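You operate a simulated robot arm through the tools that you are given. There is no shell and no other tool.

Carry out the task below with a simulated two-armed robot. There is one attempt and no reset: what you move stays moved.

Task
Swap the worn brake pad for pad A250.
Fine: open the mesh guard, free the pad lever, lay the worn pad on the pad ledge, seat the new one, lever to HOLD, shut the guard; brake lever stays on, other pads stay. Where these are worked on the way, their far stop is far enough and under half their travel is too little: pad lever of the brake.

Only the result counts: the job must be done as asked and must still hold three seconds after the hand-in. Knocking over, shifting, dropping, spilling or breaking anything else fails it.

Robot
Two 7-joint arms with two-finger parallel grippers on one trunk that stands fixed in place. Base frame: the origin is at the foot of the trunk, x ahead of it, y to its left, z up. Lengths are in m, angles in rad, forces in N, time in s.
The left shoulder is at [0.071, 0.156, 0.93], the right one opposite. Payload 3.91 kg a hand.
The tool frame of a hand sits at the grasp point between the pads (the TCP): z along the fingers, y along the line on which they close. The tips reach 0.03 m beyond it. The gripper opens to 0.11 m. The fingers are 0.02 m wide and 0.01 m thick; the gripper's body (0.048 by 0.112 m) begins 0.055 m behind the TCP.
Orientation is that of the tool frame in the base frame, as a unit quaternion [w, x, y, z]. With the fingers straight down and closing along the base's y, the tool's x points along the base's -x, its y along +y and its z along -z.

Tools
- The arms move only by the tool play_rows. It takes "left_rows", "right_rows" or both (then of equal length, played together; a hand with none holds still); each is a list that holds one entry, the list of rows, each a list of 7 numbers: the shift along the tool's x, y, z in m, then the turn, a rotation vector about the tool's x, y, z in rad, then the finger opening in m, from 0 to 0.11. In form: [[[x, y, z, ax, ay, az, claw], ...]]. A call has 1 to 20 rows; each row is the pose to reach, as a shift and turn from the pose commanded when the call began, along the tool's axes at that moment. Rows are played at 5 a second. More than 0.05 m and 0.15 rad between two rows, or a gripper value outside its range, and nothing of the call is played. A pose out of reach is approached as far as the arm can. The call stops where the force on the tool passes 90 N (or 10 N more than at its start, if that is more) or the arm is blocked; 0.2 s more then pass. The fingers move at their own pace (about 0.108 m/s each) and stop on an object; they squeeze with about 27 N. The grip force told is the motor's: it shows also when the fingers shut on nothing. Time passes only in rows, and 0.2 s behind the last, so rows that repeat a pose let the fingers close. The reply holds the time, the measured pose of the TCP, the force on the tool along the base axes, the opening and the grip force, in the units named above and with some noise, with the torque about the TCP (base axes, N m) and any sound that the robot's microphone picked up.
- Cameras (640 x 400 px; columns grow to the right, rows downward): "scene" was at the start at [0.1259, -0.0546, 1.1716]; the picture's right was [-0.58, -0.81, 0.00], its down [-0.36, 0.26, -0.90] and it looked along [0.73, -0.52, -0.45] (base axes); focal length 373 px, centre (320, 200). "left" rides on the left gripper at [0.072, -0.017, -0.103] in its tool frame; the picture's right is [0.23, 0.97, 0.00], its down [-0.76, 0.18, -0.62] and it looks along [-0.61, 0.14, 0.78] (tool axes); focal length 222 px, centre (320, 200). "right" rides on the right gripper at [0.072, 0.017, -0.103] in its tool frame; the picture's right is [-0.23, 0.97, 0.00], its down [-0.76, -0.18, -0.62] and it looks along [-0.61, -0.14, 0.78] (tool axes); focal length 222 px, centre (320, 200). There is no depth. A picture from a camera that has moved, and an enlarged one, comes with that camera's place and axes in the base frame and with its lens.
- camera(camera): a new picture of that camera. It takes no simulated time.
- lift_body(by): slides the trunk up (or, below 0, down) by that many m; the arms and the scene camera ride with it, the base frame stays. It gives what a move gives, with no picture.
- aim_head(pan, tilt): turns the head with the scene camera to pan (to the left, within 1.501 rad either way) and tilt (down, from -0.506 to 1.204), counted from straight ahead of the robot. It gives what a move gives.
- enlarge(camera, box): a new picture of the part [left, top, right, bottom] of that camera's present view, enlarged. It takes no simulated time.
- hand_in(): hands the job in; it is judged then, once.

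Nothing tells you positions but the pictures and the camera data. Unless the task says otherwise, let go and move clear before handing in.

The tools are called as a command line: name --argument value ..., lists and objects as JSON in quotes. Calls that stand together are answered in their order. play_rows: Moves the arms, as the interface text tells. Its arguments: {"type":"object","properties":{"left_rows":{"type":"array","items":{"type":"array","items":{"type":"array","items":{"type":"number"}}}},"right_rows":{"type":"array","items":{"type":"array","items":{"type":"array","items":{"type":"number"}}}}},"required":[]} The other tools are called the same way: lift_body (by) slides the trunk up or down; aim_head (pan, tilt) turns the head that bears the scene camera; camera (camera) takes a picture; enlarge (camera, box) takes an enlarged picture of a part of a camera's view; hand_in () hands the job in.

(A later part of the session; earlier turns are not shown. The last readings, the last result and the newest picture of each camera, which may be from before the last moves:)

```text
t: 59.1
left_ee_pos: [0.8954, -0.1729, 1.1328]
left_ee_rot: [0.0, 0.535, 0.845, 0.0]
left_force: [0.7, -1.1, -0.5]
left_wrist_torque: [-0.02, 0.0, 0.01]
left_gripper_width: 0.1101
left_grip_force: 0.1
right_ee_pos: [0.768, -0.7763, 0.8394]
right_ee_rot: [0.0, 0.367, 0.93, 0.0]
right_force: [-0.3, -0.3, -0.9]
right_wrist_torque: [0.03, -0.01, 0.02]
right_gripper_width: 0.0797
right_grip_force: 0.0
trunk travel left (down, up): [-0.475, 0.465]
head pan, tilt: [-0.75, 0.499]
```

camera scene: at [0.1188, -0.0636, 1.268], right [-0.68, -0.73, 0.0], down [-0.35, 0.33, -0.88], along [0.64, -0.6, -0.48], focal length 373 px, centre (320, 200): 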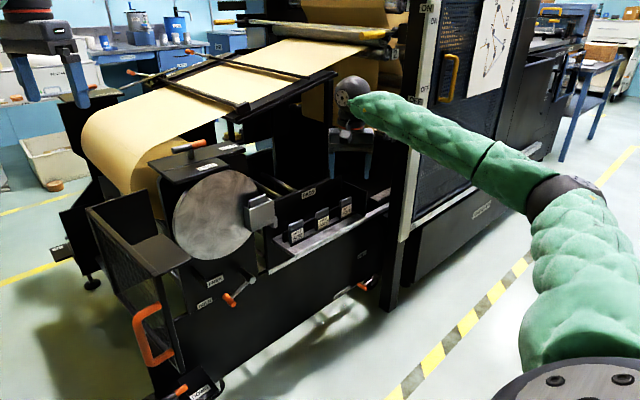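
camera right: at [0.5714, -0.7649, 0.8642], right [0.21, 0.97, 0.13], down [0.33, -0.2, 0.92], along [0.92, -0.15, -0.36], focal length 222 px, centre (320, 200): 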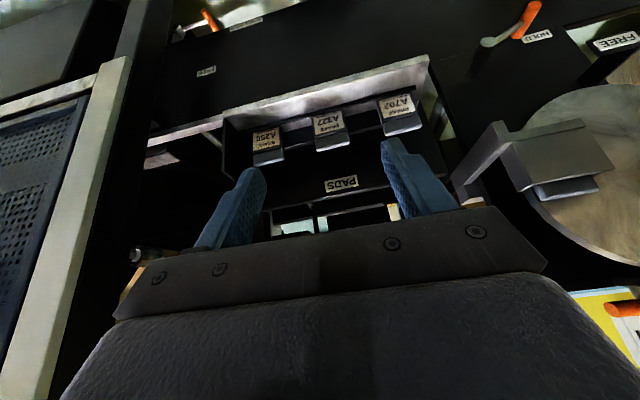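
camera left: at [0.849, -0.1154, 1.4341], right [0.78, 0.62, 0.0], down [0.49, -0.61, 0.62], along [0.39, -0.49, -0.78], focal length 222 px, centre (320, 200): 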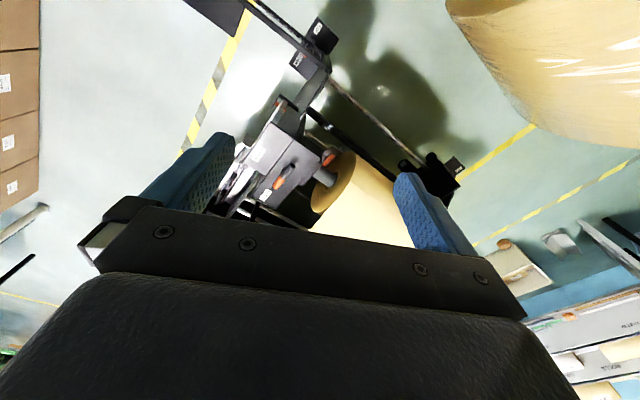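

play_rows --right_rows '[[[-0.015, 0, 0.0, 0, 0, 0, 0.08], [-0.03, 0, 0.0, 0, 0, 0, 0.08]]]'

```text
t: 59.7
left_ee_pos: [0.896, -0.1738, 1.1323]
left_ee_rot: [0.0, 0.535, 0.845, 0.0]
left_force: [0.1, -0.2, -0.6]
left_wrist_torque: [0.03, 0.0, 0.01]
left_gripper_width: 0.11
left_grip_force: 0.2
right_ee_pos: [0.7895, -0.7971, 0.8405]
right_ee_rot: [0.001, 0.367, 0.93, -0.001]
right_force: [0.0, -0.2, 0.0]
right_wrist_torque: [-0.04, 0.0, 0.0]
right_gripper_width: 0.08
right_grip_force: 0.0
trunk travel left (down, up): [-0.475, 0.465]
head pan, tilt: [-0.75, 0.499]
```

play_rows --right_rows '[[[-0.015, 0, 0.0, 0, 0, 0, 0.08], [-0.03, 0, 0.0, 0, 0, 0, 0.08]]]'

```text
t: 60.3
left_ee_pos: [0.8953, -0.1739, 1.1317]
left_ee_rot: [0.0, 0.535, 0.845, 0.0]
left_force: [0.2, -0.6, -0.9]
left_wrist_torque: [0.0, 0.01, 0.01]
left_gripper_width: 0.1102
left_grip_force: 0.0
right_ee_pos: [0.8107, -0.8177, 0.84]
right_ee_rot: [0.001, 0.368, 0.93, 0.0]
right_force: [-0.6, 0.2, -0.8]
right_wrist_torque: [0.02, 0.0, -0.01]
right_gripper_width: 0.0799
right_grip_force: 0.1
trunk travel left (down, up): [-0.475, 0.465]
head pan, tilt: [-0.75, 0.499]
```

play_rows --right_rows '[[[-0.015, 0, 0.0, 0, 0, 0, 0.08], [-0.03, 0, 0.0, 0, 0, 0, 0.08]]]'

camera --camera "right"

camera --camera "scene"

```text
t: 60.9
left_ee_pos: [0.8948, -0.173, 1.132]
left_ee_rot: [0.0, 0.534, 0.845, 0.0]
left_force: [-0.7, -0.2, 0.6]
left_wrist_torque: [-0.01, 0.02, 0.02]
left_gripper_width: 0.1097
left_grip_force: 0.0
right_ee_pos: [0.832, -0.8383, 0.8386]
right_ee_rot: [0.0, 0.367, 0.93, 0.0]
right_force: [0.1, -0.6, 0.0]
right_wrist_torque: [0.03, 0.01, -0.01]
right_gripper_width: 0.08
right_grip_force: 0.1
trunk travel left (down, up): [-0.475, 0.465]
head pan, tilt: [-0.75, 0.499]
```

```text
taken
camera right: at [0.7912, -0.7768, 0.943], right [0.83, 0.56, 0.0], down [0.43, -0.65, 0.62], along [0.35, -0.52, -0.78], focal length 222 px, centre (320, 200)
```

right: 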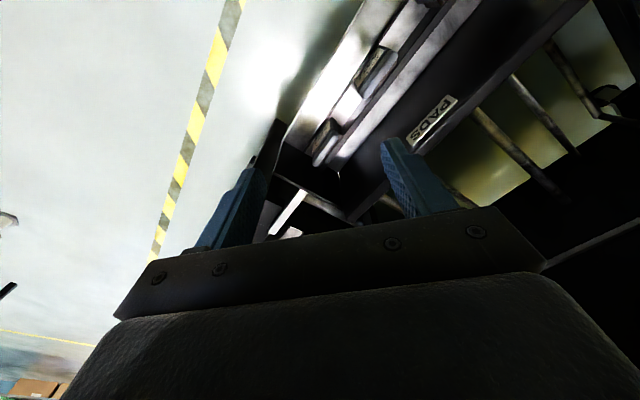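

```text
taken
camera scene: at [0.1182, -0.0633, 1.268], right [-0.68, -0.73, 0.0], down [-0.35, 0.33, -0.88], along [0.64, -0.6, -0.48], focal length 373 px, centre (320, 200)
```

scene: 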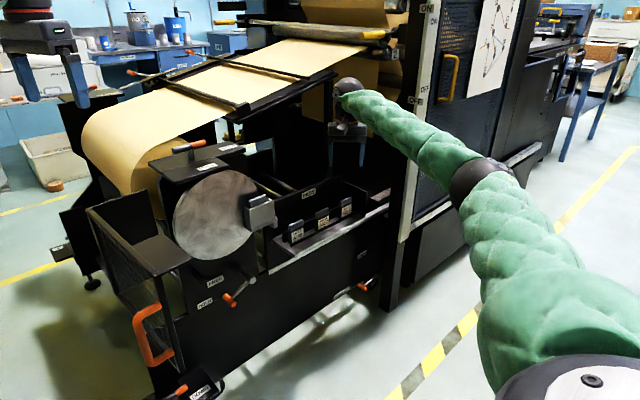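

The reach is better than feared with the tool straight down. I'll go over pad A250 and test which hand headings are possible there.

play_rows --right_rows '[[[-0.02, 0, 0.0, 0, 0, 0, 0.08], [-0.04, -0.005, 0.0, 0, 0, 0, 0.08], [-0.06, -0.01, 0.0, 0, 0, 0, 0.08]]]'

play_rows --right_rows '[[[0, 0, 0, 0, 0, -0.1, 0.08], [0, 0, 0, 0, 0, -0.2, 0.08], [0, 0, 0, 0, 0, -0.3, 0.08]]]'

```text
t: 61.7
left_ee_pos: [0.8963, -0.1726, 1.131]
left_ee_rot: [0.001, 0.535, 0.845, -0.001]
left_force: [0.5, 0.8, -0.4]
left_wrist_torque: [-0.01, -0.01, -0.02]
left_gripper_width: 0.1101
left_grip_force: 0.0
right_ee_pos: [0.8702, -0.8873, 0.8398]
right_ee_rot: [0.002, 0.367, 0.93, -0.001]
right_force: [-0.1, -0.2, 0.2]
right_wrist_torque: [0.02, 0.0, 0.01]
right_gripper_width: 0.08
right_grip_force: 0.0
trunk travel left (down, up): [-0.475, 0.465]
head pan, tilt: [-0.75, 0.499]
```

```text
t: 62.5
left_ee_pos: [0.8962, -0.1733, 1.1321]
left_ee_rot: [0.0, 0.535, 0.845, 0.0]
left_force: [0.3, 1.2, -0.7]
left_wrist_torque: [0.02, -0.03, 0.04]
left_gripper_width: 0.1096
left_grip_force: 0.0
right_ee_pos: [0.8692, -0.8873, 0.8402]
right_ee_rot: [0.0, 0.273, 0.962, 0.0]
right_force: [0.6, -0.2, -0.1]
right_wrist_torque: [0.0, 0.0, 0.0]
right_gripper_width: 0.0797
right_grip_force: 0.1
right hand out of reach, approached as far as the arm can: row 3
trunk travel left (down, up): [-0.475, 0.465]
head pan, tilt: [-0.75, 0.499]
```

play_rows --right_rows '[[[0, 0, 0, 0, 0, 0.13, 0.08], [0, 0, 0, 0, 0, 0.26, 0.08], [0, 0, 0, 0, 0, 0.39, 0.08], [0, 0, 0, 0, 0, 0.52, 0.08], [0, 0, 0, 0, 0, 0.65, 0.08], [0, 0, 0, 0, 0, 0.78, 0.08], [0, 0, 0, 0, 0, 0.91, 0.08], [0, 0, 0, 0, 0, 1.017, 0.08]]]'

camera --camera "right"

camera --camera "scene"

```text
t: 64.3
left_ee_pos: [0.8946, -0.1733, 1.1319]
left_ee_rot: [0.0, 0.535, 0.845, 0.0]
left_force: [-1.2, -0.7, -0.2]
left_wrist_torque: [0.04, 0.0, 0.01]
left_gripper_width: 0.1101
left_grip_force: 0.1
right_ee_pos: [0.8694, -0.8861, 0.8403]
right_ee_rot: [0.001, 0.708, 0.707, 0.0]
right_force: [0.0, 0.0, -1.2]
right_wrist_torque: [-0.01, -0.02, -0.01]
right_gripper_width: 0.0801
right_grip_force: 0.1
trunk travel left (down, up): [-0.475, 0.465]
head pan, tilt: [-0.75, 0.499]
```

```text
taken
camera right: at [0.8861, -0.8135, 0.9437], right [0.97, -0.23, 0.0], down [-0.18, -0.76, 0.62], along [-0.14, -0.61, -0.78], focal length 222 px, centre (320, 200)
```

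right: 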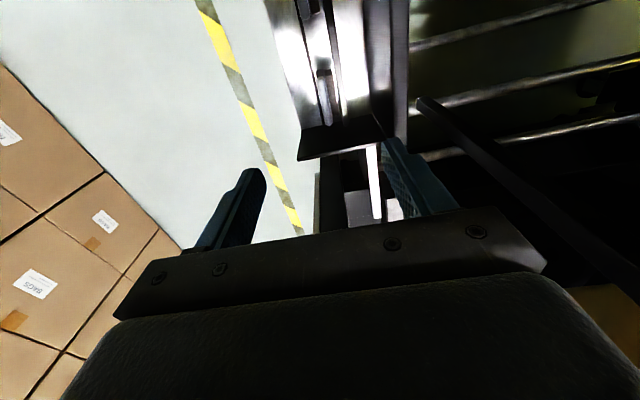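

```text
taken
camera scene: at [0.1182, -0.0633, 1.2681], right [-0.68, -0.73, 0.0], down [-0.35, 0.33, -0.88], along [0.64, -0.6, -0.48], focal length 373 px, centre (320, 200)
```

scene: 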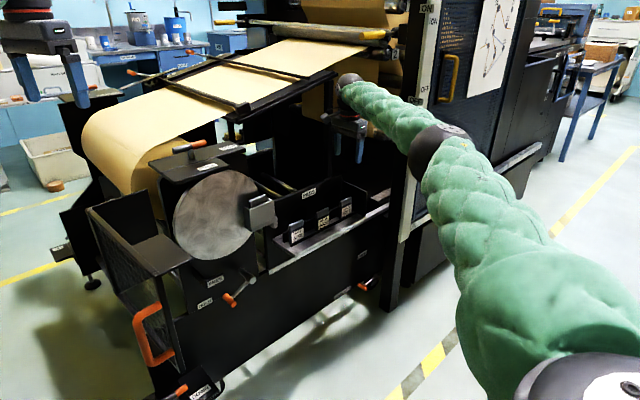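

Good: over A250 the hand can turn to close along x (gripping the tab front and back), but not along y. Next I'll bring the hand back toward the brake and test headings above the crank and the pad box.

play_rows --right_rows '[[[0.0373, -0.0133, -0.0167, 0, 0, -0.1163, 0.08], [0.0747, -0.0267, -0.0333, 0, 0, -0.2327, 0.08], [0.112, -0.04, -0.05, 0, 0, -0.349, 0.08], [0.1493, -0.0533, -0.0667, 0, 0, -0.4653, 0.08], [0.1867, -0.0667, -0.0833, 0, 0, -0.5817, 0.08], [0.224, -0.08, -0.1, 0, 0, -0.698, 0.08], [0.2613, -0.0933, -0.1167, 0, 0, -0.8143, 0.08], [0.2987, -0.1067, -0.1333, 0, 0, -0.9307, 0.08], [0.336, -0.12, -0.15, 0, 0, -1.047, 0.08]]]'

camera --camera "right"

camera --camera "scene"

```text
t: 66.3
left_ee_pos: [0.8942, -0.1725, 1.1329]
left_ee_rot: [0.001, 0.536, 0.844, -0.001]
left_force: [0.1, -0.2, -0.5]
left_wrist_torque: [-0.04, 0.02, -0.01]
left_gripper_width: 0.1098
left_grip_force: 0.0
right_ee_pos: [0.7485, -0.5503, 0.9898]
right_ee_rot: [0.001, 0.258, 0.966, -0.001]
right_force: [0.2, -0.4, 0.2]
right_wrist_torque: [-0.02, 0.0, -0.03]
right_gripper_width: 0.08
right_grip_force: 0.0
trunk travel left (down, up): [-0.475, 0.465]
head pan, tilt: [-0.75, 0.499]
```

```text
taken
camera right: at [0.6947, -0.499, 1.0933], right [0.68, 0.73, 0.0], down [0.57, -0.53, 0.62], along [0.46, -0.43, -0.78], focal length 222 px, centre (320, 200)
```

right: 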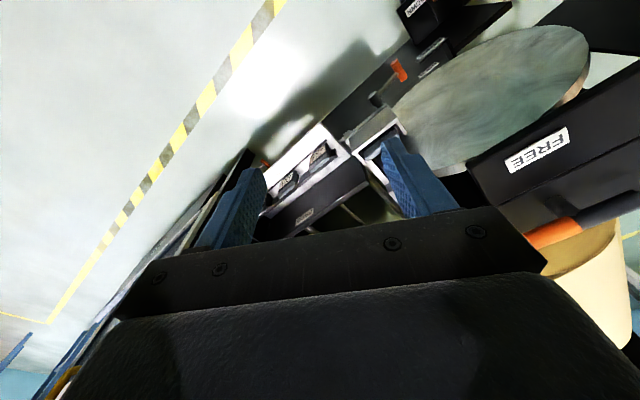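

```text
taken
camera scene: at [0.1179, -0.0627, 1.2681], right [-0.68, -0.73, 0.0], down [-0.35, 0.33, -0.88], along [0.64, -0.6, -0.48], focal length 373 px, centre (320, 200)
```

scene: 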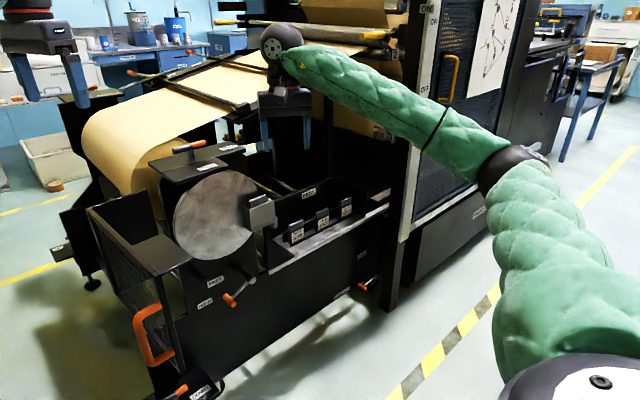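

enlarge --camera "right" --box '[320, 40, 440, 220]'

enlarge --camera "scene" --box '[230, 170, 300, 240]'

```text
2.22 times, centred on (380, 130) of right
camera zoom: at [0.6947, -0.499, 1.0933], right [0.68, 0.73, 0.0], down [0.57, -0.53, 0.62], along [0.46, -0.43, -0.78], focal length 494 px, centre (187, 356)
```

zoom: 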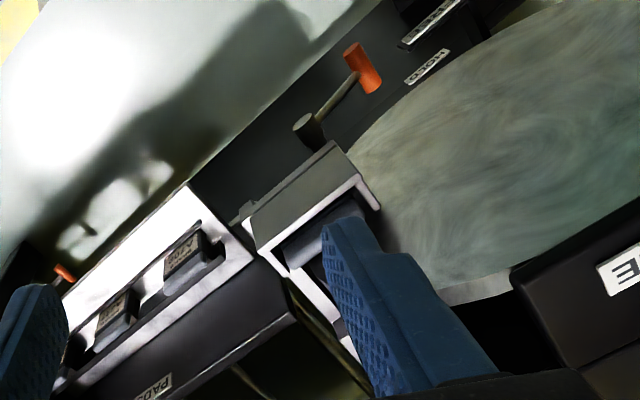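

```text
5.71 times, centred on (265, 205) of scene
camera zoom: at [0.1179, -0.0627, 1.2681], right [-0.68, -0.73, 0.0], down [-0.35, 0.33, -0.88], along [0.64, -0.6, -0.48], focal length 2133 px, centre (634, 171)
```

zoom: 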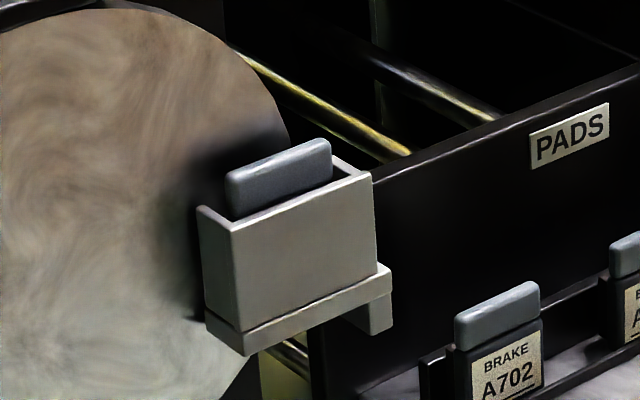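

play_rows --right_rows '[[[0, 0, 0, 0, 0, 0, 0.0], [0, 0, 0, 0, 0, 0, 0.0]]]'

enlarge --camera "right" --box '[330, 80, 430, 200]'

enlarge --camera "right" --box '[360, 110, 410, 170]'

```text
t: 66.9
left_ee_pos: [0.8953, -0.173, 1.1325]
left_ee_rot: [-0.001, 0.534, 0.845, 0.0]
left_force: [0.3, -0.4, -0.2]
left_wrist_torque: [0.0, 0.03, -0.01]
left_gripper_width: 0.1097
left_grip_force: 0.1
right_ee_pos: [0.7497, -0.5492, 0.9904]
right_ee_rot: [0.0, 0.258, 0.966, 0.0]
right_force: [0.3, -0.2, 0.4]
right_wrist_torque: [0.0, 0.02, -0.01]
right_gripper_width: 0.0003
right_grip_force: 26.8
trunk travel left (down, up): [-0.475, 0.465]
head pan, tilt: [-0.75, 0.499]
```

```text
3.33 times, centred on (380, 140) of right
camera zoom: at [0.6954, -0.4996, 1.0927], right [0.68, 0.73, 0.0], down [0.57, -0.53, 0.62], along [0.46, -0.43, -0.78], focal length 740 px, centre (120, 400)
```

zoom: 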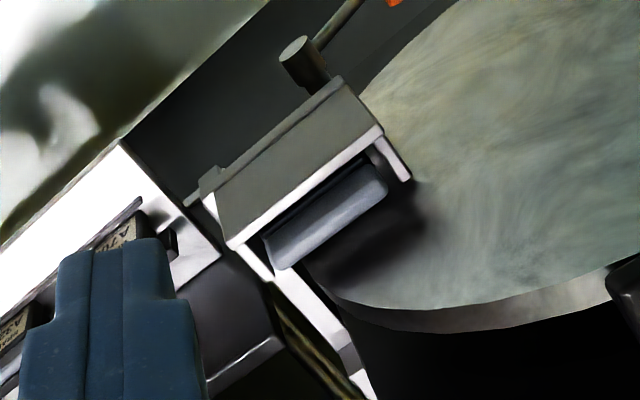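

```text
6.67 times, centred on (385, 140) of right
camera zoom: at [0.6954, -0.4996, 1.0927], right [0.68, 0.73, 0.0], down [0.57, -0.53, 0.62], along [0.46, -0.43, -0.78], focal length 1481 px, centre (-113, 600)
```

zoom: 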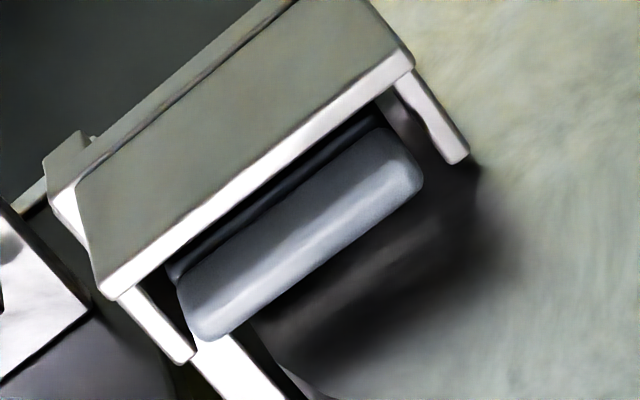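

The pad box is a U-shaped bracket open toward the disc, so the tab must be gripped by its two ends (closing along y). I'll test whether the wrist can turn through to −180°, which would also give closing along y.

play_rows --right_rows '[[[0, 0, 0, 0, 0, 0.145, 0.0], [0, 0, 0, 0, 0, 0.29, 0.0], [0, 0, 0, 0, 0, 0.435, 0.0], [0, 0, 0, 0, 0, 0.58, 0.0], [0, 0, 0, 0, 0, 0.725, 0.0], [0, 0, 0, 0, 0, 0.87, 0.0], [0, 0, 0, 0, 0, 1.015, 0.0], [0, 0, 0, 0, 0, 1.16, 0.0], [0, 0, 0, 0, 0, 1.305, 0.0], [0, 0, 0, 0, 0, 1.45, 0.0], [0, 0, 0, 0, 0, 1.595, 0.0], [0, 0, 0, 0, 0, 1.74, 0.0]]]'

```text
t: 69.5
left_ee_pos: [0.8947, -0.1732, 1.132]
left_ee_rot: [0.002, 0.536, 0.844, 0.0]
left_force: [-0.2, 0.0, 0.4]
left_wrist_torque: [0.0, 0.0, 0.01]
left_gripper_width: 0.1101
left_grip_force: 0.1
right_ee_pos: [0.7487, -0.5504, 0.9908]
right_ee_rot: [0.0, 0.905, 0.425, 0.001]
right_force: [0.6, 0.2, -0.1]
right_wrist_torque: [-0.01, -0.02, 0.02]
right_gripper_width: 0.0002
right_grip_force: 26.6
trunk travel left (down, up): [-0.475, 0.465]
head pan, tilt: [-0.75, 0.499]
```

play_rows --right_rows '[[[0, 0, 0, 0, 0, 0.145, 0.0], [0, 0, 0, 0, 0, 0.29, 0.0], [0, 0, 0, 0, 0, 0.435, 0.0], [0, 0, 0, 0, 0, 0.58, 0.0], [0, 0, 0, 0, 0, 0.725, 0.0], [0, 0, 0, 0, 0, 0.878, 0.0]]]'

camera --camera "right"

camera --camera "scene"

```text
refused: row 6 steps farther than a row can; nothing moved
```

```text
taken
camera right: at [0.8075, -0.5049, 1.0934], right [0.6, -0.8, 0.0], down [-0.62, -0.47, 0.62], along [-0.5, -0.38, -0.78], focal length 222 px, centre (320, 200)
```

right: 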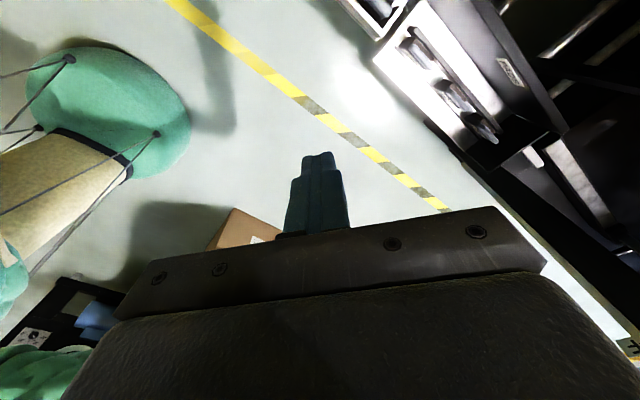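

```text
taken
camera scene: at [0.1181, -0.0632, 1.2681], right [-0.68, -0.73, 0.0], down [-0.35, 0.33, -0.88], along [0.64, -0.6, -0.48], focal length 373 px, centre (320, 200)
```

scene: 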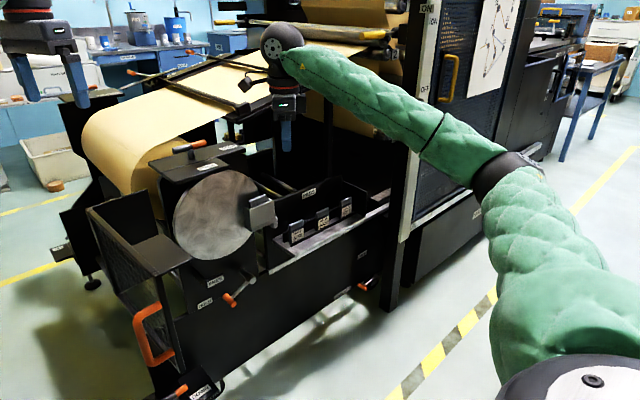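

play_rows --right_rows '[[[0, 0, 0, 0, 0, 0.145, 0.0], [0, 0, 0, 0, 0, 0.29, 0.0], [0, 0, 0, 0, 0, 0.435, 0.0], [0, 0, 0, 0, 0, 0.58, 0.0], [0, 0, 0, 0, 0, 0.725, 0.0], [0, 0, 0, 0, 0, 0.86, 0.0], [0, 0, 0, 0, 0, 0.878, 0.0]]]'

camera --camera "right"

```text
t: 71.1
left_ee_pos: [0.8944, -0.1734, 1.1328]
left_ee_rot: [0.0, 0.536, 0.844, 0.0]
left_force: [-0.5, -0.7, 0.3]
left_wrist_torque: [-0.03, 0.0, 0.02]
left_gripper_width: 0.1099
left_grip_force: 0.0
right_ee_pos: [0.7486, -0.5508, 0.9882]
right_ee_rot: [0.0, 1.0, 0.0, 0.001]
right_force: [0.2, 0.3, 0.0]
right_wrist_torque: [0.02, -0.01, -0.03]
right_gripper_width: 0.0
right_grip_force: 27.3
trunk travel left (down, up): [-0.475, 0.465]
head pan, tilt: [-0.75, 0.499]
```

```text
taken
camera right: at [0.8208, -0.5672, 1.0929], right [-0.23, -0.97, 0.0], down [-0.76, 0.18, 0.62], along [-0.61, 0.14, -0.78], focal length 222 px, centre (320, 200)
```

right: 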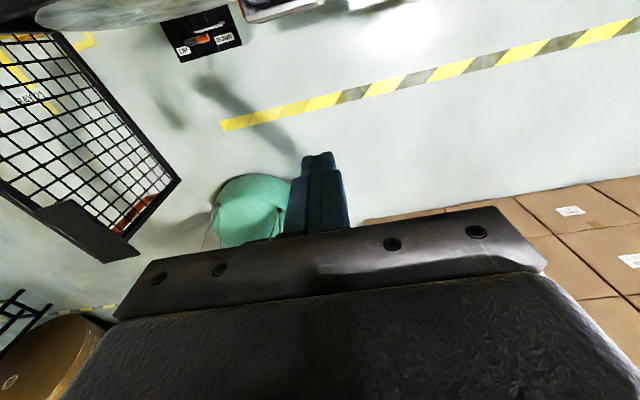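

The wrist can turn fully to −180°, so closing along y is possible for both the tray and the box. First the pad lever: I'll rotate back and approach the crank handle from the front.

play_rows --right_rows '[[[0, 0, 0, 0, 0, -0.144, 0.0], [0, 0, 0, 0, 0, -0.288, 0.0], [0, 0, 0, 0, 0, -0.432, 0.0], [0, 0, 0, 0, 0, -0.576, 0.0], [0, 0, 0, 0, 0, -0.72, 0.0], [0, 0, 0, 0, 0, -0.864, 0.0], [0, 0, 0, 0, 0, -1.008, 0.0], [0, 0, 0, 0, 0, -1.152, 0.0], [0, 0, 0, 0, 0, -1.296, 0.0], [0, 0, 0, 0, 0, -1.44, 0.0], [0, 0, 0, 0, 0, -1.584, 0.0], [0, 0, 0, 0, 0, -1.728, 0.0], [0, 0, 0, 0, 0, -1.872, 0.0], [0, 0, 0, 0, 0, -2.016, 0.0], [0, 0, 0, 0, 0, -2.16, 0.0], [0, 0, 0, 0, 0, -2.304, 0.0], [0, 0, 0, 0, 0, -2.448, 0.0], [0, 0, 0, 0, 0, -2.592, 0.0], [0, 0, 0, 0, 0, -2.736, 0.0], [0, 0, 0, 0, 0, -2.88, 0.04]]]'

```text
t: 75.3
left_ee_pos: [0.8952, -0.1732, 1.1324]
left_ee_rot: [0.001, 0.535, 0.845, -0.001]
left_force: [0.3, 0.0, -0.1]
left_wrist_torque: [0.04, 0.02, 0.03]
left_gripper_width: 0.11
left_grip_force: 0.0
right_ee_pos: [0.7485, -0.551, 0.9901]
right_ee_rot: [0.001, 0.129, 0.992, 0.0]
right_force: [-0.3, 0.3, 0.0]
right_wrist_torque: [0.03, 0.02, 0.01]
right_gripper_width: 0.04
right_grip_force: 0.1
trunk travel left (down, up): [-0.475, 0.465]
head pan, tilt: [-0.75, 0.499]
```

play_rows --right_rows '[[[0.0188, 0.0081, 0.0175, 0, -0.131, 0, 0.04], [0.0375, 0.0162, 0.035, 0, -0.262, 0, 0.04], [0.0563, 0.0243, 0.0525, 0, -0.393, 0, 0.04], [0.075, 0.0324, 0.07, 0, -0.524, 0, 0.04], [0.0938, 0.0406, 0.0875, 0, -0.654, 0, 0.04], [0.1126, 0.0487, 0.105, 0, -0.785, 0, 0.04], [0.1313, 0.0568, 0.1225, 0, -0.916, 0, 0.04], [0.1501, 0.0649, 0.14, 0, -1.047, 0, 0.04]]]'

lift_body --by -0.1

camera --camera "right"

camera --camera "scene"

```text
t: 77.1
left_ee_pos: [0.896, -0.1732, 1.1327]
left_ee_rot: [0.002, 0.535, 0.845, 0.002]
left_force: [0.3, 0.5, -0.3]
left_wrist_torque: [0.01, 0.0, 0.03]
left_gripper_width: 0.1101
left_grip_force: 0.1
right_ee_pos: [0.6209, -0.4499, 0.8505]
right_ee_rot: [0.497, 0.113, 0.858, -0.065]
right_force: [-0.1, 0.7, -0.5]
right_wrist_torque: [-0.02, -0.03, -0.01]
right_gripper_width: 0.0399
right_grip_force: 0.1
trunk travel left (down, up): [-0.475, 0.465]
head pan, tilt: [-0.75, 0.499]
```

```text
t: 78.4
left_ee_pos: [0.8947, -0.1724, 1.0341]
left_ee_rot: [0.0, 0.535, 0.845, 0.0]
left_force: [-0.8, 0.0, 0.2]
left_wrist_torque: [-0.01, -0.01, 0.0]
left_gripper_width: 0.11
left_grip_force: 0.0
right_ee_pos: [0.6196, -0.4495, 0.7493]
right_ee_rot: [0.497, 0.113, 0.858, -0.065]
right_force: [1.0, 0.5, 0.5]
right_wrist_torque: [-0.01, 0.0, 0.01]
right_gripper_width: 0.0401
right_grip_force: 0.0
trunk travel left (down, up): [-0.375, 0.565]
head pan, tilt: [-0.75, 0.499]
```

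```text
taken
camera right: at [0.5033, -0.4013, 0.7385], right [0.36, 0.91, 0.2], down [-0.2, -0.13, 0.97], along [0.91, -0.39, 0.14], focal length 222 px, centre (320, 200)
```

right: 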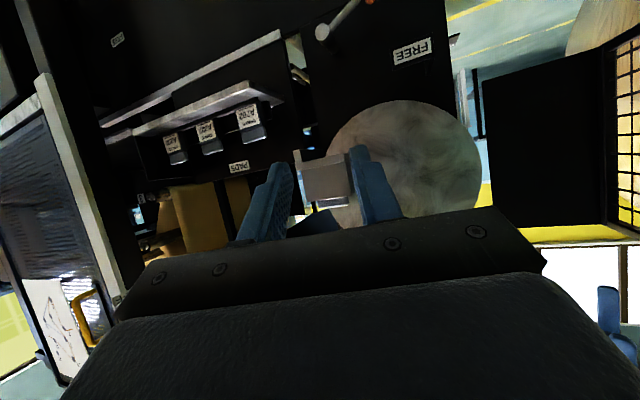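

```text
taken
camera scene: at [0.1176, -0.063, 1.1683], right [-0.68, -0.73, 0.0], down [-0.35, 0.33, -0.88], along [0.64, -0.6, -0.48], focal length 373 px, centre (320, 200)
```

scene: 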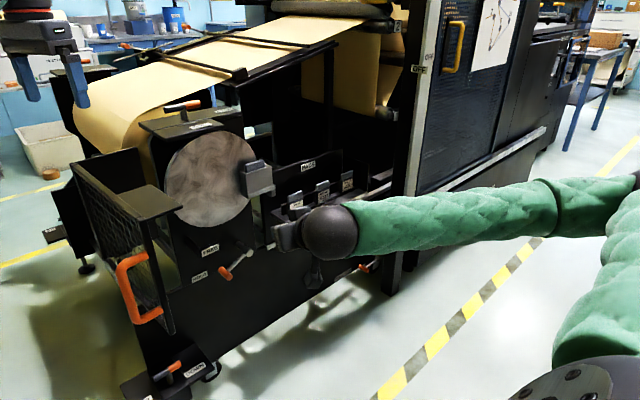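

play_rows --right_rows '[[[0.0278, 0.0079, 0.0279, 0, 0, 0, 0.04], [0.0557, 0.0158, 0.0557, 0, 0, 0, 0.04], [0.0835, 0.0237, 0.0836, 0, 0, 0, 0.04], [0.1114, 0.0316, 0.1114, 0, 0, 0, 0.04], [0.1392, 0.0395, 0.1393, 0, 0, 0, 0.04]]]'

camera --camera "right"

aim_head --pan -0.5 --tilt 0.55

camera --camera "scene"

```text
t: 79.6
left_ee_pos: [0.8954, -0.1735, 1.033]
left_ee_rot: [0.0, 0.535, 0.845, 0.0]
left_force: [-0.8, 0.8, -0.7]
left_wrist_torque: [0.01, 0.01, 0.02]
left_gripper_width: 0.1099
left_grip_force: 0.0
right_ee_pos: [0.6308, -0.4453, 0.7166]
right_ee_rot: [0.496, 0.112, 0.858, -0.065]
right_force: [-0.1, -0.5, 0.2]
right_wrist_torque: [0.0, 0.04, 0.01]
right_gripper_width: 0.0399
right_grip_force: 0.0
right hand out of reach, approached as far as the arm can: row 1, 2, 3, 4, 5
trunk travel left (down, up): [-0.375, 0.565]
head pan, tilt: [-0.75, 0.499]
```

```text
taken
camera right: at [0.514, -0.3959, 0.7055], right [0.36, 0.91, 0.2], down [-0.2, -0.13, 0.97], along [0.91, -0.39, 0.14], focal length 222 px, centre (320, 200)
```

right: 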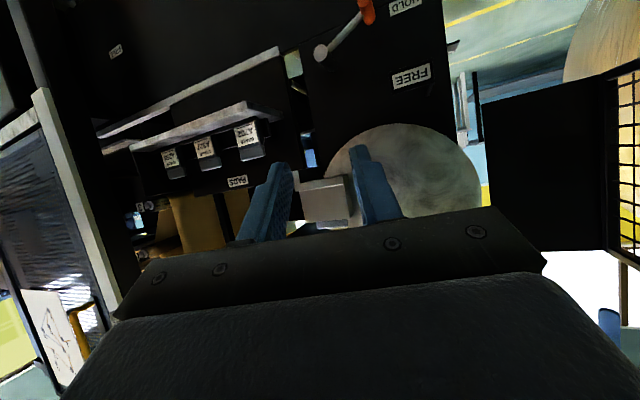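

```text
t: 80.4
left_ee_pos: [0.8939, -0.1721, 1.0324]
left_ee_rot: [0.001, 0.536, 0.844, 0.0]
left_force: [0.4, 0.3, -0.6]
left_wrist_torque: [0.02, -0.01, -0.04]
left_gripper_width: 0.1101
left_grip_force: 0.1
right_ee_pos: [0.6313, -0.4445, 0.7173]
right_ee_rot: [0.497, 0.113, 0.858, -0.065]
right_force: [-0.6, 0.7, -0.6]
right_wrist_torque: [0.0, 0.0, 0.04]
right_gripper_width: 0.04
right_grip_force: 0.0
trunk travel left (down, up): [-0.375, 0.565]
head pan, tilt: [-0.499, 0.55]
```

```text
taken
camera scene: at [0.1302, -0.0442, 1.1635], right [-0.48, -0.88, 0.0], down [-0.46, 0.25, -0.85], along [0.75, -0.41, -0.52], focal length 373 px, centre (320, 200)
```

scene: 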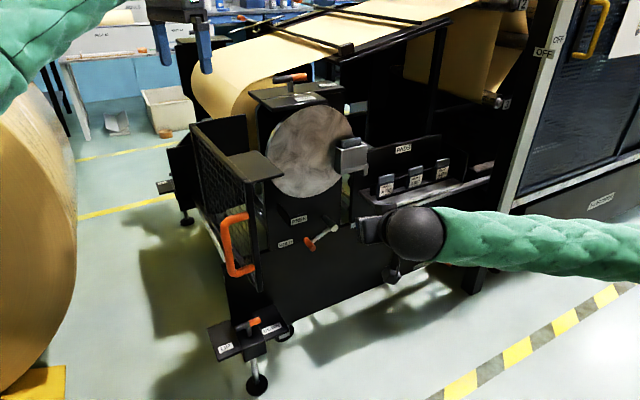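

The arm needs a lower shoulder for this. I'll raise the left hand a bit (it hovers above the open guard) and then lower the trunk by 0.2.

play_rows --left_rows '[[[0, 0, -0.04, 0, 0, 0, 0.11], [0, 0, -0.08, 0, 0, 0, 0.11], [0, 0, -0.12, 0, 0, 0, 0.11], [0, 0, -0.15, 0, 0, 0, 0.11]]]'

lift_body --by -0.1

lift_body --by -0.1

camera --camera "right"

camera --camera "scene"

```text
t: 81.4
left_ee_pos: [0.8924, -0.1727, 1.1826]
left_ee_rot: [0.0, 0.534, 0.845, 0.001]
left_force: [0.7, -0.2, 0.3]
left_wrist_torque: [0.02, -0.02, 0.0]
left_gripper_width: 0.11
left_grip_force: 0.2
right_ee_pos: [0.6313, -0.4451, 0.7172]
right_ee_rot: [0.497, 0.113, 0.858, -0.065]
right_force: [0.1, 0.6, 0.0]
right_wrist_torque: [0.0, 0.0, -0.01]
right_gripper_width: 0.0399
right_grip_force: 0.0
trunk travel left (down, up): [-0.375, 0.565]
head pan, tilt: [-0.499, 0.55]
```

```text
t: 82.7
left_ee_pos: [0.8938, -0.1722, 1.084]
left_ee_rot: [0.001, 0.536, 0.844, 0.0]
left_force: [0.2, 0.2, 0.4]
left_wrist_torque: [0.0, 0.0, -0.03]
left_gripper_width: 0.1101
left_grip_force: 0.1
right_ee_pos: [0.6314, -0.4442, 0.6175]
right_ee_rot: [0.496, 0.113, 0.858, -0.065]
right_force: [0.4, -0.3, 0.2]
right_wrist_torque: [0.0, 0.01, 0.0]
right_gripper_width: 0.04
right_grip_force: 0.0
trunk travel left (down, up): [-0.275, 0.665]
head pan, tilt: [-0.499, 0.55]
```

```text
t: 84.0
left_ee_pos: [0.8938, -0.1727, 0.983]
left_ee_rot: [0.001, 0.535, 0.845, 0.0]
left_force: [0.1, 0.4, 0.7]
left_wrist_torque: [-0.02, -0.03, 0.01]
left_gripper_width: 0.1098
left_grip_force: 0.1
right_ee_pos: [0.6305, -0.4432, 0.5174]
right_ee_rot: [0.497, 0.112, 0.858, -0.065]
right_force: [-0.6, -0.4, 0.5]
right_wrist_torque: [0.0, -0.04, 0.0]
right_gripper_width: 0.0401
right_grip_force: 0.1
trunk travel left (down, up): [-0.175, 0.765]
head pan, tilt: [-0.499, 0.55]
```

```text
taken
camera right: at [0.5137, -0.3958, 0.5061], right [0.36, 0.91, 0.2], down [-0.2, -0.13, 0.97], along [0.91, -0.39, 0.14], focal length 222 px, centre (320, 200)
```

right: 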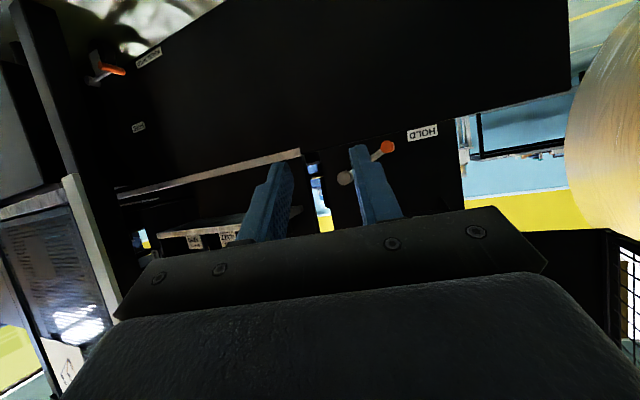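

```text
taken
camera scene: at [0.1299, -0.0439, 0.9637], right [-0.48, -0.88, 0.0], down [-0.46, 0.25, -0.85], along [0.75, -0.41, -0.52], focal length 373 px, centre (320, 200)
```

scene: 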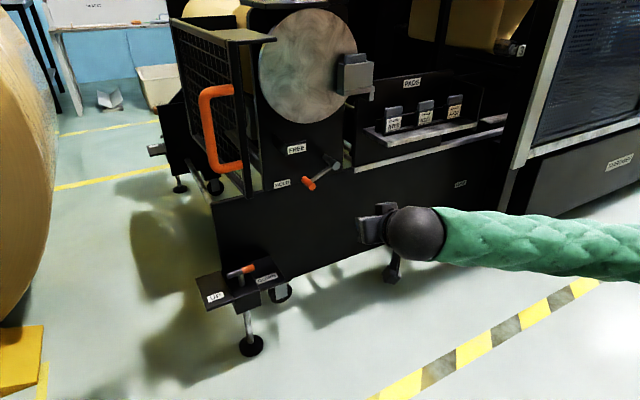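

The crank is in view: handle end near (0.86, −0.423, 0.50), hub near (0.872, −0.497, 0.535). I'll bring the closed fingertips under the handle and push it up toward FREE.

play_rows --right_rows '[[[0.0055, 0.0119, 0.0353, 0, 0, 0, 0.0], [0.011, 0.0239, 0.0706, 0, 0, 0, 0.0], [0.0165, 0.0358, 0.1059, 0, 0, 0, 0.0]]]'

camera --camera "right"

enlarge --camera "scene" --box '[240, 110, 440, 260]'

```text
t: 84.8
left_ee_pos: [0.8948, -0.1709, 0.9802]
left_ee_rot: [0.0, 0.536, 0.844, 0.0]
left_force: [0.6, 0.7, 0.6]
left_wrist_torque: [-0.09, 0.03, -0.04]
left_gripper_width: 0.11
left_grip_force: 0.0
right_ee_pos: [0.6915, -0.4604, 0.4793]
right_ee_rot: [0.49, 0.11, 0.863, -0.06]
right_force: [0.4, 0.5, -0.7]
right_wrist_torque: [0.01, -0.07, -0.02]
right_gripper_width: 0.0001
right_grip_force: 27.5
right hand out of reach, approached as far as the arm can: row 1, 2, 3
trunk travel left (down, up): [-0.175, 0.765]
head pan, tilt: [-0.499, 0.55]
```

```text
taken
camera right: at [0.5742, -0.4122, 0.4711], right [0.36, 0.91, 0.2], down [-0.19, -0.14, 0.97], along [0.92, -0.38, 0.12], focal length 222 px, centre (320, 200)
```

right: 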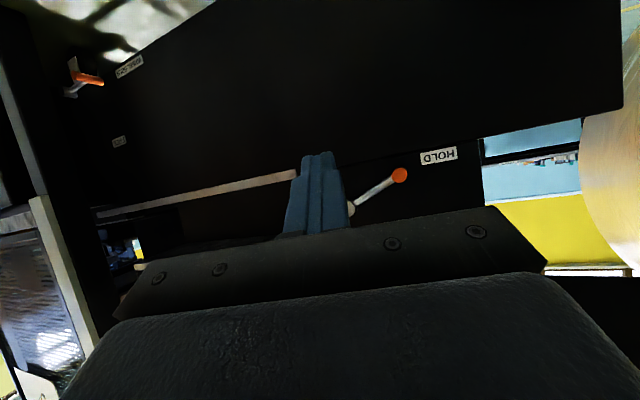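

```text
2.67 times, centred on (340, 185) of scene
camera zoom: at [0.1308, -0.0433, 0.9635], right [-0.48, -0.88, 0.0], down [-0.46, 0.25, -0.85], along [0.75, -0.41, -0.52], focal length 996 px, centre (267, 240)
```

zoom: 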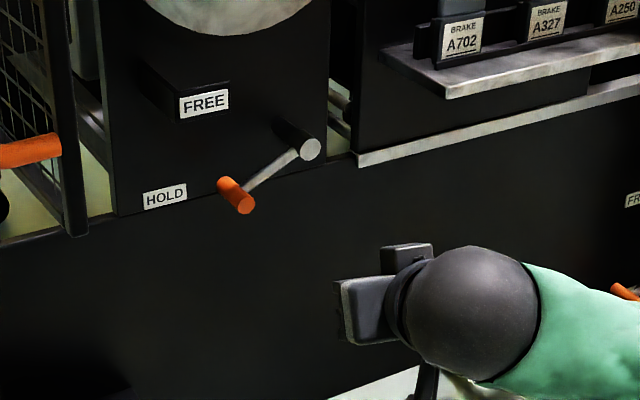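

The wrist's yaw limit is in the way again, so I'll turn the hand about 18° more to the right before going on.

play_rows --right_rows '[[[0, 0, 0, 0.09, -0.0004, 0.0538, 0.0], [0, 0, 0, 0.18, -0.0008, 0.1076, 0.0], [0, 0, 0, 0.27, -0.0013, 0.1614, 0.0]]]'

```text
t: 85.6
left_ee_pos: [0.8949, -0.176, 0.9793]
left_ee_rot: [-0.001, 0.537, 0.844, 0.0]
left_force: [-0.7, -1.7, 0.0]
left_wrist_torque: [0.17, -0.03, 0.0]
left_gripper_width: 0.1098
left_grip_force: 0.1
right_ee_pos: [0.676, -0.4815, 0.459]
right_ee_rot: [0.462, 0.192, 0.862, -0.08]
right_force: [4.1, -0.6, 8.0]
right_wrist_torque: [0.27, 0.67, -0.05]
right_gripper_width: 0.0
right_grip_force: 26.4
right hand out of reach, approached as far as the arm can: row 1, 2, 3
trunk travel left (down, up): [-0.175, 0.765]
head pan, tilt: [-0.499, 0.55]
```

A small contact-like force appeared. I'll look at the right arm before moving on.

aim_head --pan -1.1 --tilt 0.7

camera --camera "scene"

camera --camera "right"

```text
t: 86.6
left_ee_pos: [0.8935, -0.1714, 0.9821]
left_ee_rot: [0.0, 0.535, 0.845, 0.0]
left_force: [0.5, 0.0, 0.1]
left_wrist_torque: [-0.02, 0.04, 0.01]
left_gripper_width: 0.11
left_grip_force: 0.0
right_ee_pos: [0.6744, -0.4784, 0.4543]
right_ee_rot: [0.459, 0.191, 0.864, -0.08]
right_force: [-0.4, 0.6, -0.2]
right_wrist_torque: [-0.01, 0.02, 0.01]
right_gripper_width: 0.0
right_grip_force: 27.1
trunk travel left (down, up): [-0.175, 0.765]
head pan, tilt: [-1.1, 0.7]
```

```text
taken
camera scene: at [0.0899, -0.0767, 0.9504], right [-0.89, -0.45, 0.0], down [-0.29, 0.57, -0.76], along [0.35, -0.68, -0.64], focal length 373 px, centre (320, 200)
```

scene: 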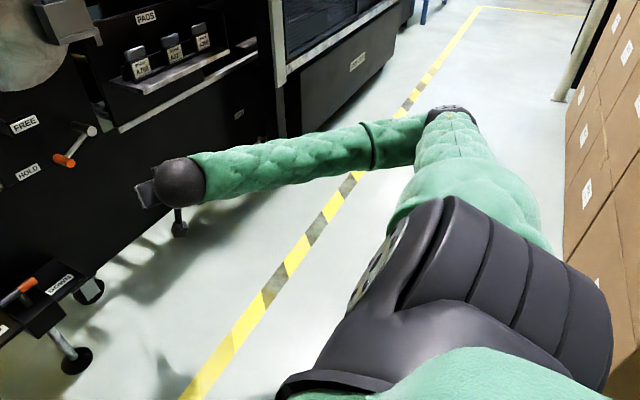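

```text
taken
camera right: at [0.5649, -0.4118, 0.4532], right [0.51, 0.83, 0.22], down [-0.16, -0.16, 0.97], along [0.85, -0.53, 0.05], focal length 222 px, centre (320, 200)
```

right: 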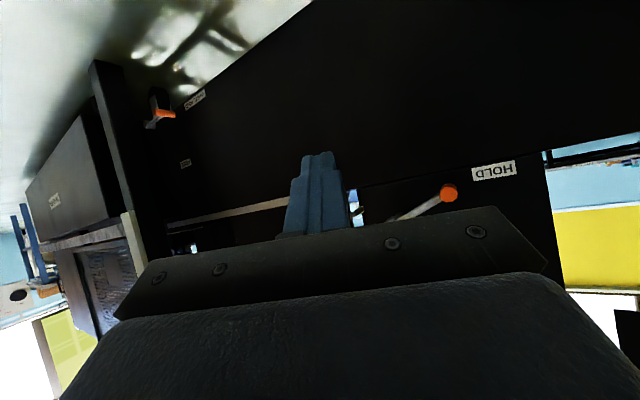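

It was only inertia; nothing is touching. The sideways-bent wrist limits the flat approach, so I'll use a steeper tilt (about 35° from vertical) and grip the handle's front end instead.

play_rows --right_rows '[[[-0.0245, 0.0166, -0.01, -0.0365, 0.0902, -0.0492, 0.0], [-0.0489, 0.0333, -0.0201, -0.073, 0.1803, -0.0985, 0.02], [-0.0734, 0.0499, -0.0302, -0.1094, 0.2705, -0.1477, 0.04], [-0.0978, 0.0665, -0.0402, -0.1459, 0.3606, -0.1969, 0.05]]]'

camera --camera "right"

```text
t: 87.6
left_ee_pos: [0.8942, -0.1721, 0.9826]
left_ee_rot: [0.001, 0.535, 0.845, -0.001]
left_force: [0.2, -0.4, 0.1]
left_wrist_torque: [-0.01, 0.03, -0.02]
left_gripper_width: 0.1099
left_grip_force: 0.0
right_ee_pos: [0.7211, -0.4291, 0.5712]
right_ee_rot: [0.305, 0.083, 0.948, -0.027]
right_force: [0.6, 0.3, -0.7]
right_wrist_torque: [0.01, -0.02, 0.01]
right_gripper_width: 0.05
right_grip_force: 0.2
trunk travel left (down, up): [-0.175, 0.765]
head pan, tilt: [-1.1, 0.7]
```

```text
taken
camera right: at [0.6069, -0.3926, 0.6125], right [0.35, 0.93, 0.13], down [0.22, -0.22, 0.95], along [0.91, -0.3, -0.28], focal length 222 px, centre (320, 200)
```

right: 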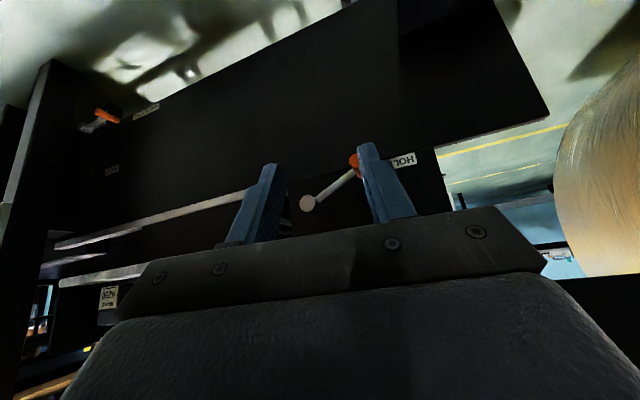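

play_rows --right_rows '[[[-0.0179, 0.0073, 0.031, 0, 0, 0, 0.05], [-0.0358, 0.0147, 0.0621, 0, 0, 0, 0.05], [-0.0537, 0.022, 0.0931, 0, 0, 0, 0.05]]]'

camera --camera "right"

aim_head --pan -0.5 --tilt 0.55

enlarge --camera "scene" --box '[240, 110, 440, 260]'

```text
t: 88.4
left_ee_pos: [0.8942, -0.1728, 0.9815]
left_ee_rot: [0.0, 0.536, 0.844, -0.001]
left_force: [0.7, 0.0, 0.1]
left_wrist_torque: [0.03, 0.01, 0.0]
left_gripper_width: 0.1098
left_grip_force: 0.0
right_ee_pos: [0.8234, -0.4241, 0.5262]
right_ee_rot: [0.306, 0.083, 0.948, -0.026]
right_force: [0.5, 0.0, -0.8]
right_wrist_torque: [0.03, -0.02, -0.02]
right_gripper_width: 0.0498
right_grip_force: 0.1
trunk travel left (down, up): [-0.175, 0.765]
head pan, tilt: [-1.1, 0.7]
```

```text
taken
camera right: at [0.7078, -0.387, 0.5677], right [0.35, 0.93, 0.13], down [0.22, -0.22, 0.95], along [0.91, -0.3, -0.28], focal length 222 px, centre (320, 200)
```

right: 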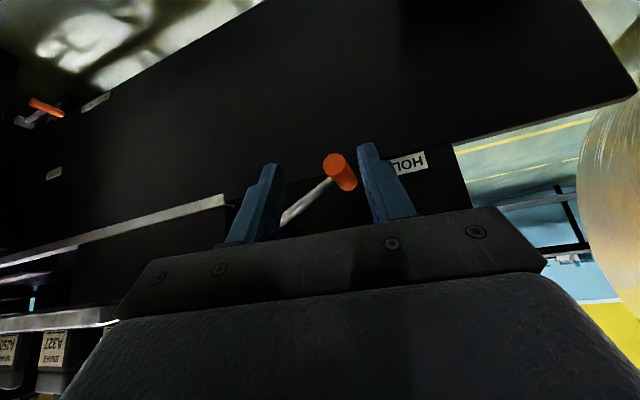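

```text
t: 89.4
left_ee_pos: [0.894, -0.1722, 0.9829]
left_ee_rot: [0.001, 0.535, 0.845, -0.001]
left_force: [-1.0, 0.3, 0.1]
left_wrist_torque: [0.01, 0.03, 0.03]
left_gripper_width: 0.11
left_grip_force: 0.1
right_ee_pos: [0.8226, -0.424, 0.5264]
right_ee_rot: [0.306, 0.082, 0.948, -0.026]
right_force: [0.2, 0.3, 0.2]
right_wrist_torque: [0.03, 0.0, 0.02]
right_gripper_width: 0.0499
right_grip_force: 0.0
trunk travel left (down, up): [-0.175, 0.765]
head pan, tilt: [-0.499, 0.55]
```

```text
2.67 times, centred on (340, 185) of scene
camera zoom: at [0.1302, -0.0441, 0.9635], right [-0.48, -0.88, 0.0], down [-0.46, 0.25, -0.85], along [0.75, -0.41, -0.52], focal length 996 px, centre (267, 240)
```

zoom: 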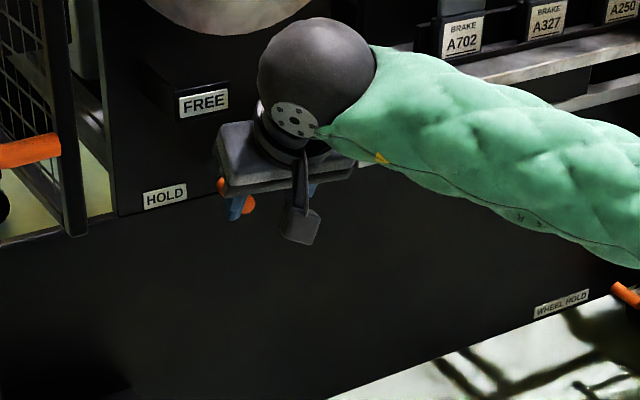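

The handle is centred between the fingers. Final approach and grip.

play_rows --right_rows '[[[-0.0087, 0.0033, 0.0151, 0, 0, 0, 0.05], [-0.0174, 0.0066, 0.0302, 0, 0, 0, 0.05], [-0.0174, 0.0066, 0.0302, 0, 0, 0, 0.05]]]'

enlarge --camera "right" --box '[240, 120, 420, 240]'

```text
t: 90.2
left_ee_pos: [0.8936, -0.172, 0.9818]
left_ee_rot: [0.001, 0.535, 0.845, 0.0]
left_force: [-0.5, -0.9, 0.0]
left_wrist_torque: [0.02, 0.03, 0.05]
left_gripper_width: 0.1098
left_grip_force: 0.1
right_ee_pos: [0.854, -0.4235, 0.5127]
right_ee_rot: [0.306, 0.082, 0.948, -0.025]
right_force: [-0.3, -0.1, 0.7]
right_wrist_torque: [0.0, 0.01, 0.03]
right_gripper_width: 0.05
right_grip_force: 0.1
trunk travel left (down, up): [-0.175, 0.765]
head pan, tilt: [-0.499, 0.55]
```

```text
3.33 times, centred on (330, 180) of right
camera zoom: at [0.7398, -0.3863, 0.5531], right [0.35, 0.93, 0.13], down [0.22, -0.22, 0.95], along [0.91, -0.3, -0.28], focal length 740 px, centre (287, 267)
```

zoom: 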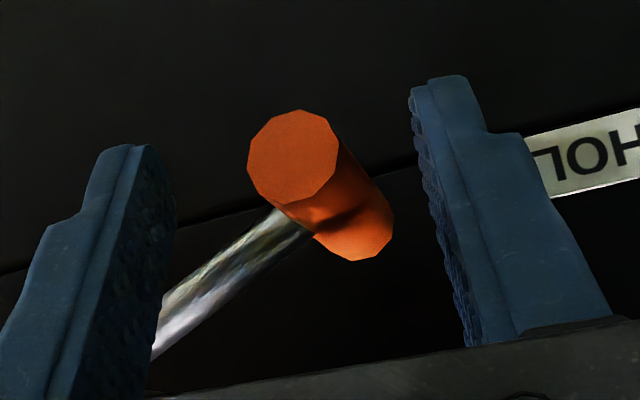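

play_rows --right_rows '[[[0.004, -0.0009, -0.0029, 0, 0, 0, 0.03], [0.004, -0.0009, -0.0029, 0, 0, 0, 0.0], [0.004, -0.0009, -0.0029, 0, 0, 0, 0.0]]]'

enlarge --camera "right" --box '[240, 120, 420, 240]'

```text
t: 91.0
left_ee_pos: [0.895, -0.1705, 0.9819]
left_ee_rot: [0.0, 0.535, 0.845, -0.001]
left_force: [0.0, 0.1, -0.2]
left_wrist_torque: [0.03, 0.0, 0.01]
left_gripper_width: 0.1098
left_grip_force: 0.1
right_ee_pos: [0.8499, -0.419, 0.5127]
right_ee_rot: [0.307, 0.08, 0.948, -0.024]
right_force: [-1.4, 21.0, -1.8]
right_wrist_torque: [0.38, -0.23, 1.05]
right_gripper_width: 0.0203
right_grip_force: 44.7
trunk travel left (down, up): [-0.175, 0.765]
head pan, tilt: [-0.499, 0.55]
```

```text
3.33 times, centred on (330, 180) of right
camera zoom: at [0.7353, -0.3836, 0.5534], right [0.35, 0.93, 0.14], down [0.22, -0.22, 0.95], along [0.91, -0.3, -0.28], focal length 740 px, centre (287, 267)
```

zoom: 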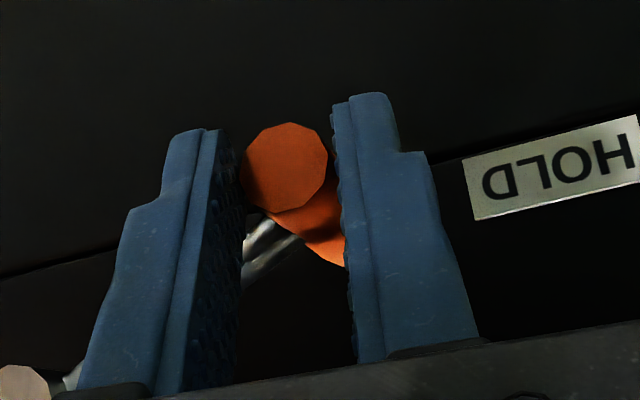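

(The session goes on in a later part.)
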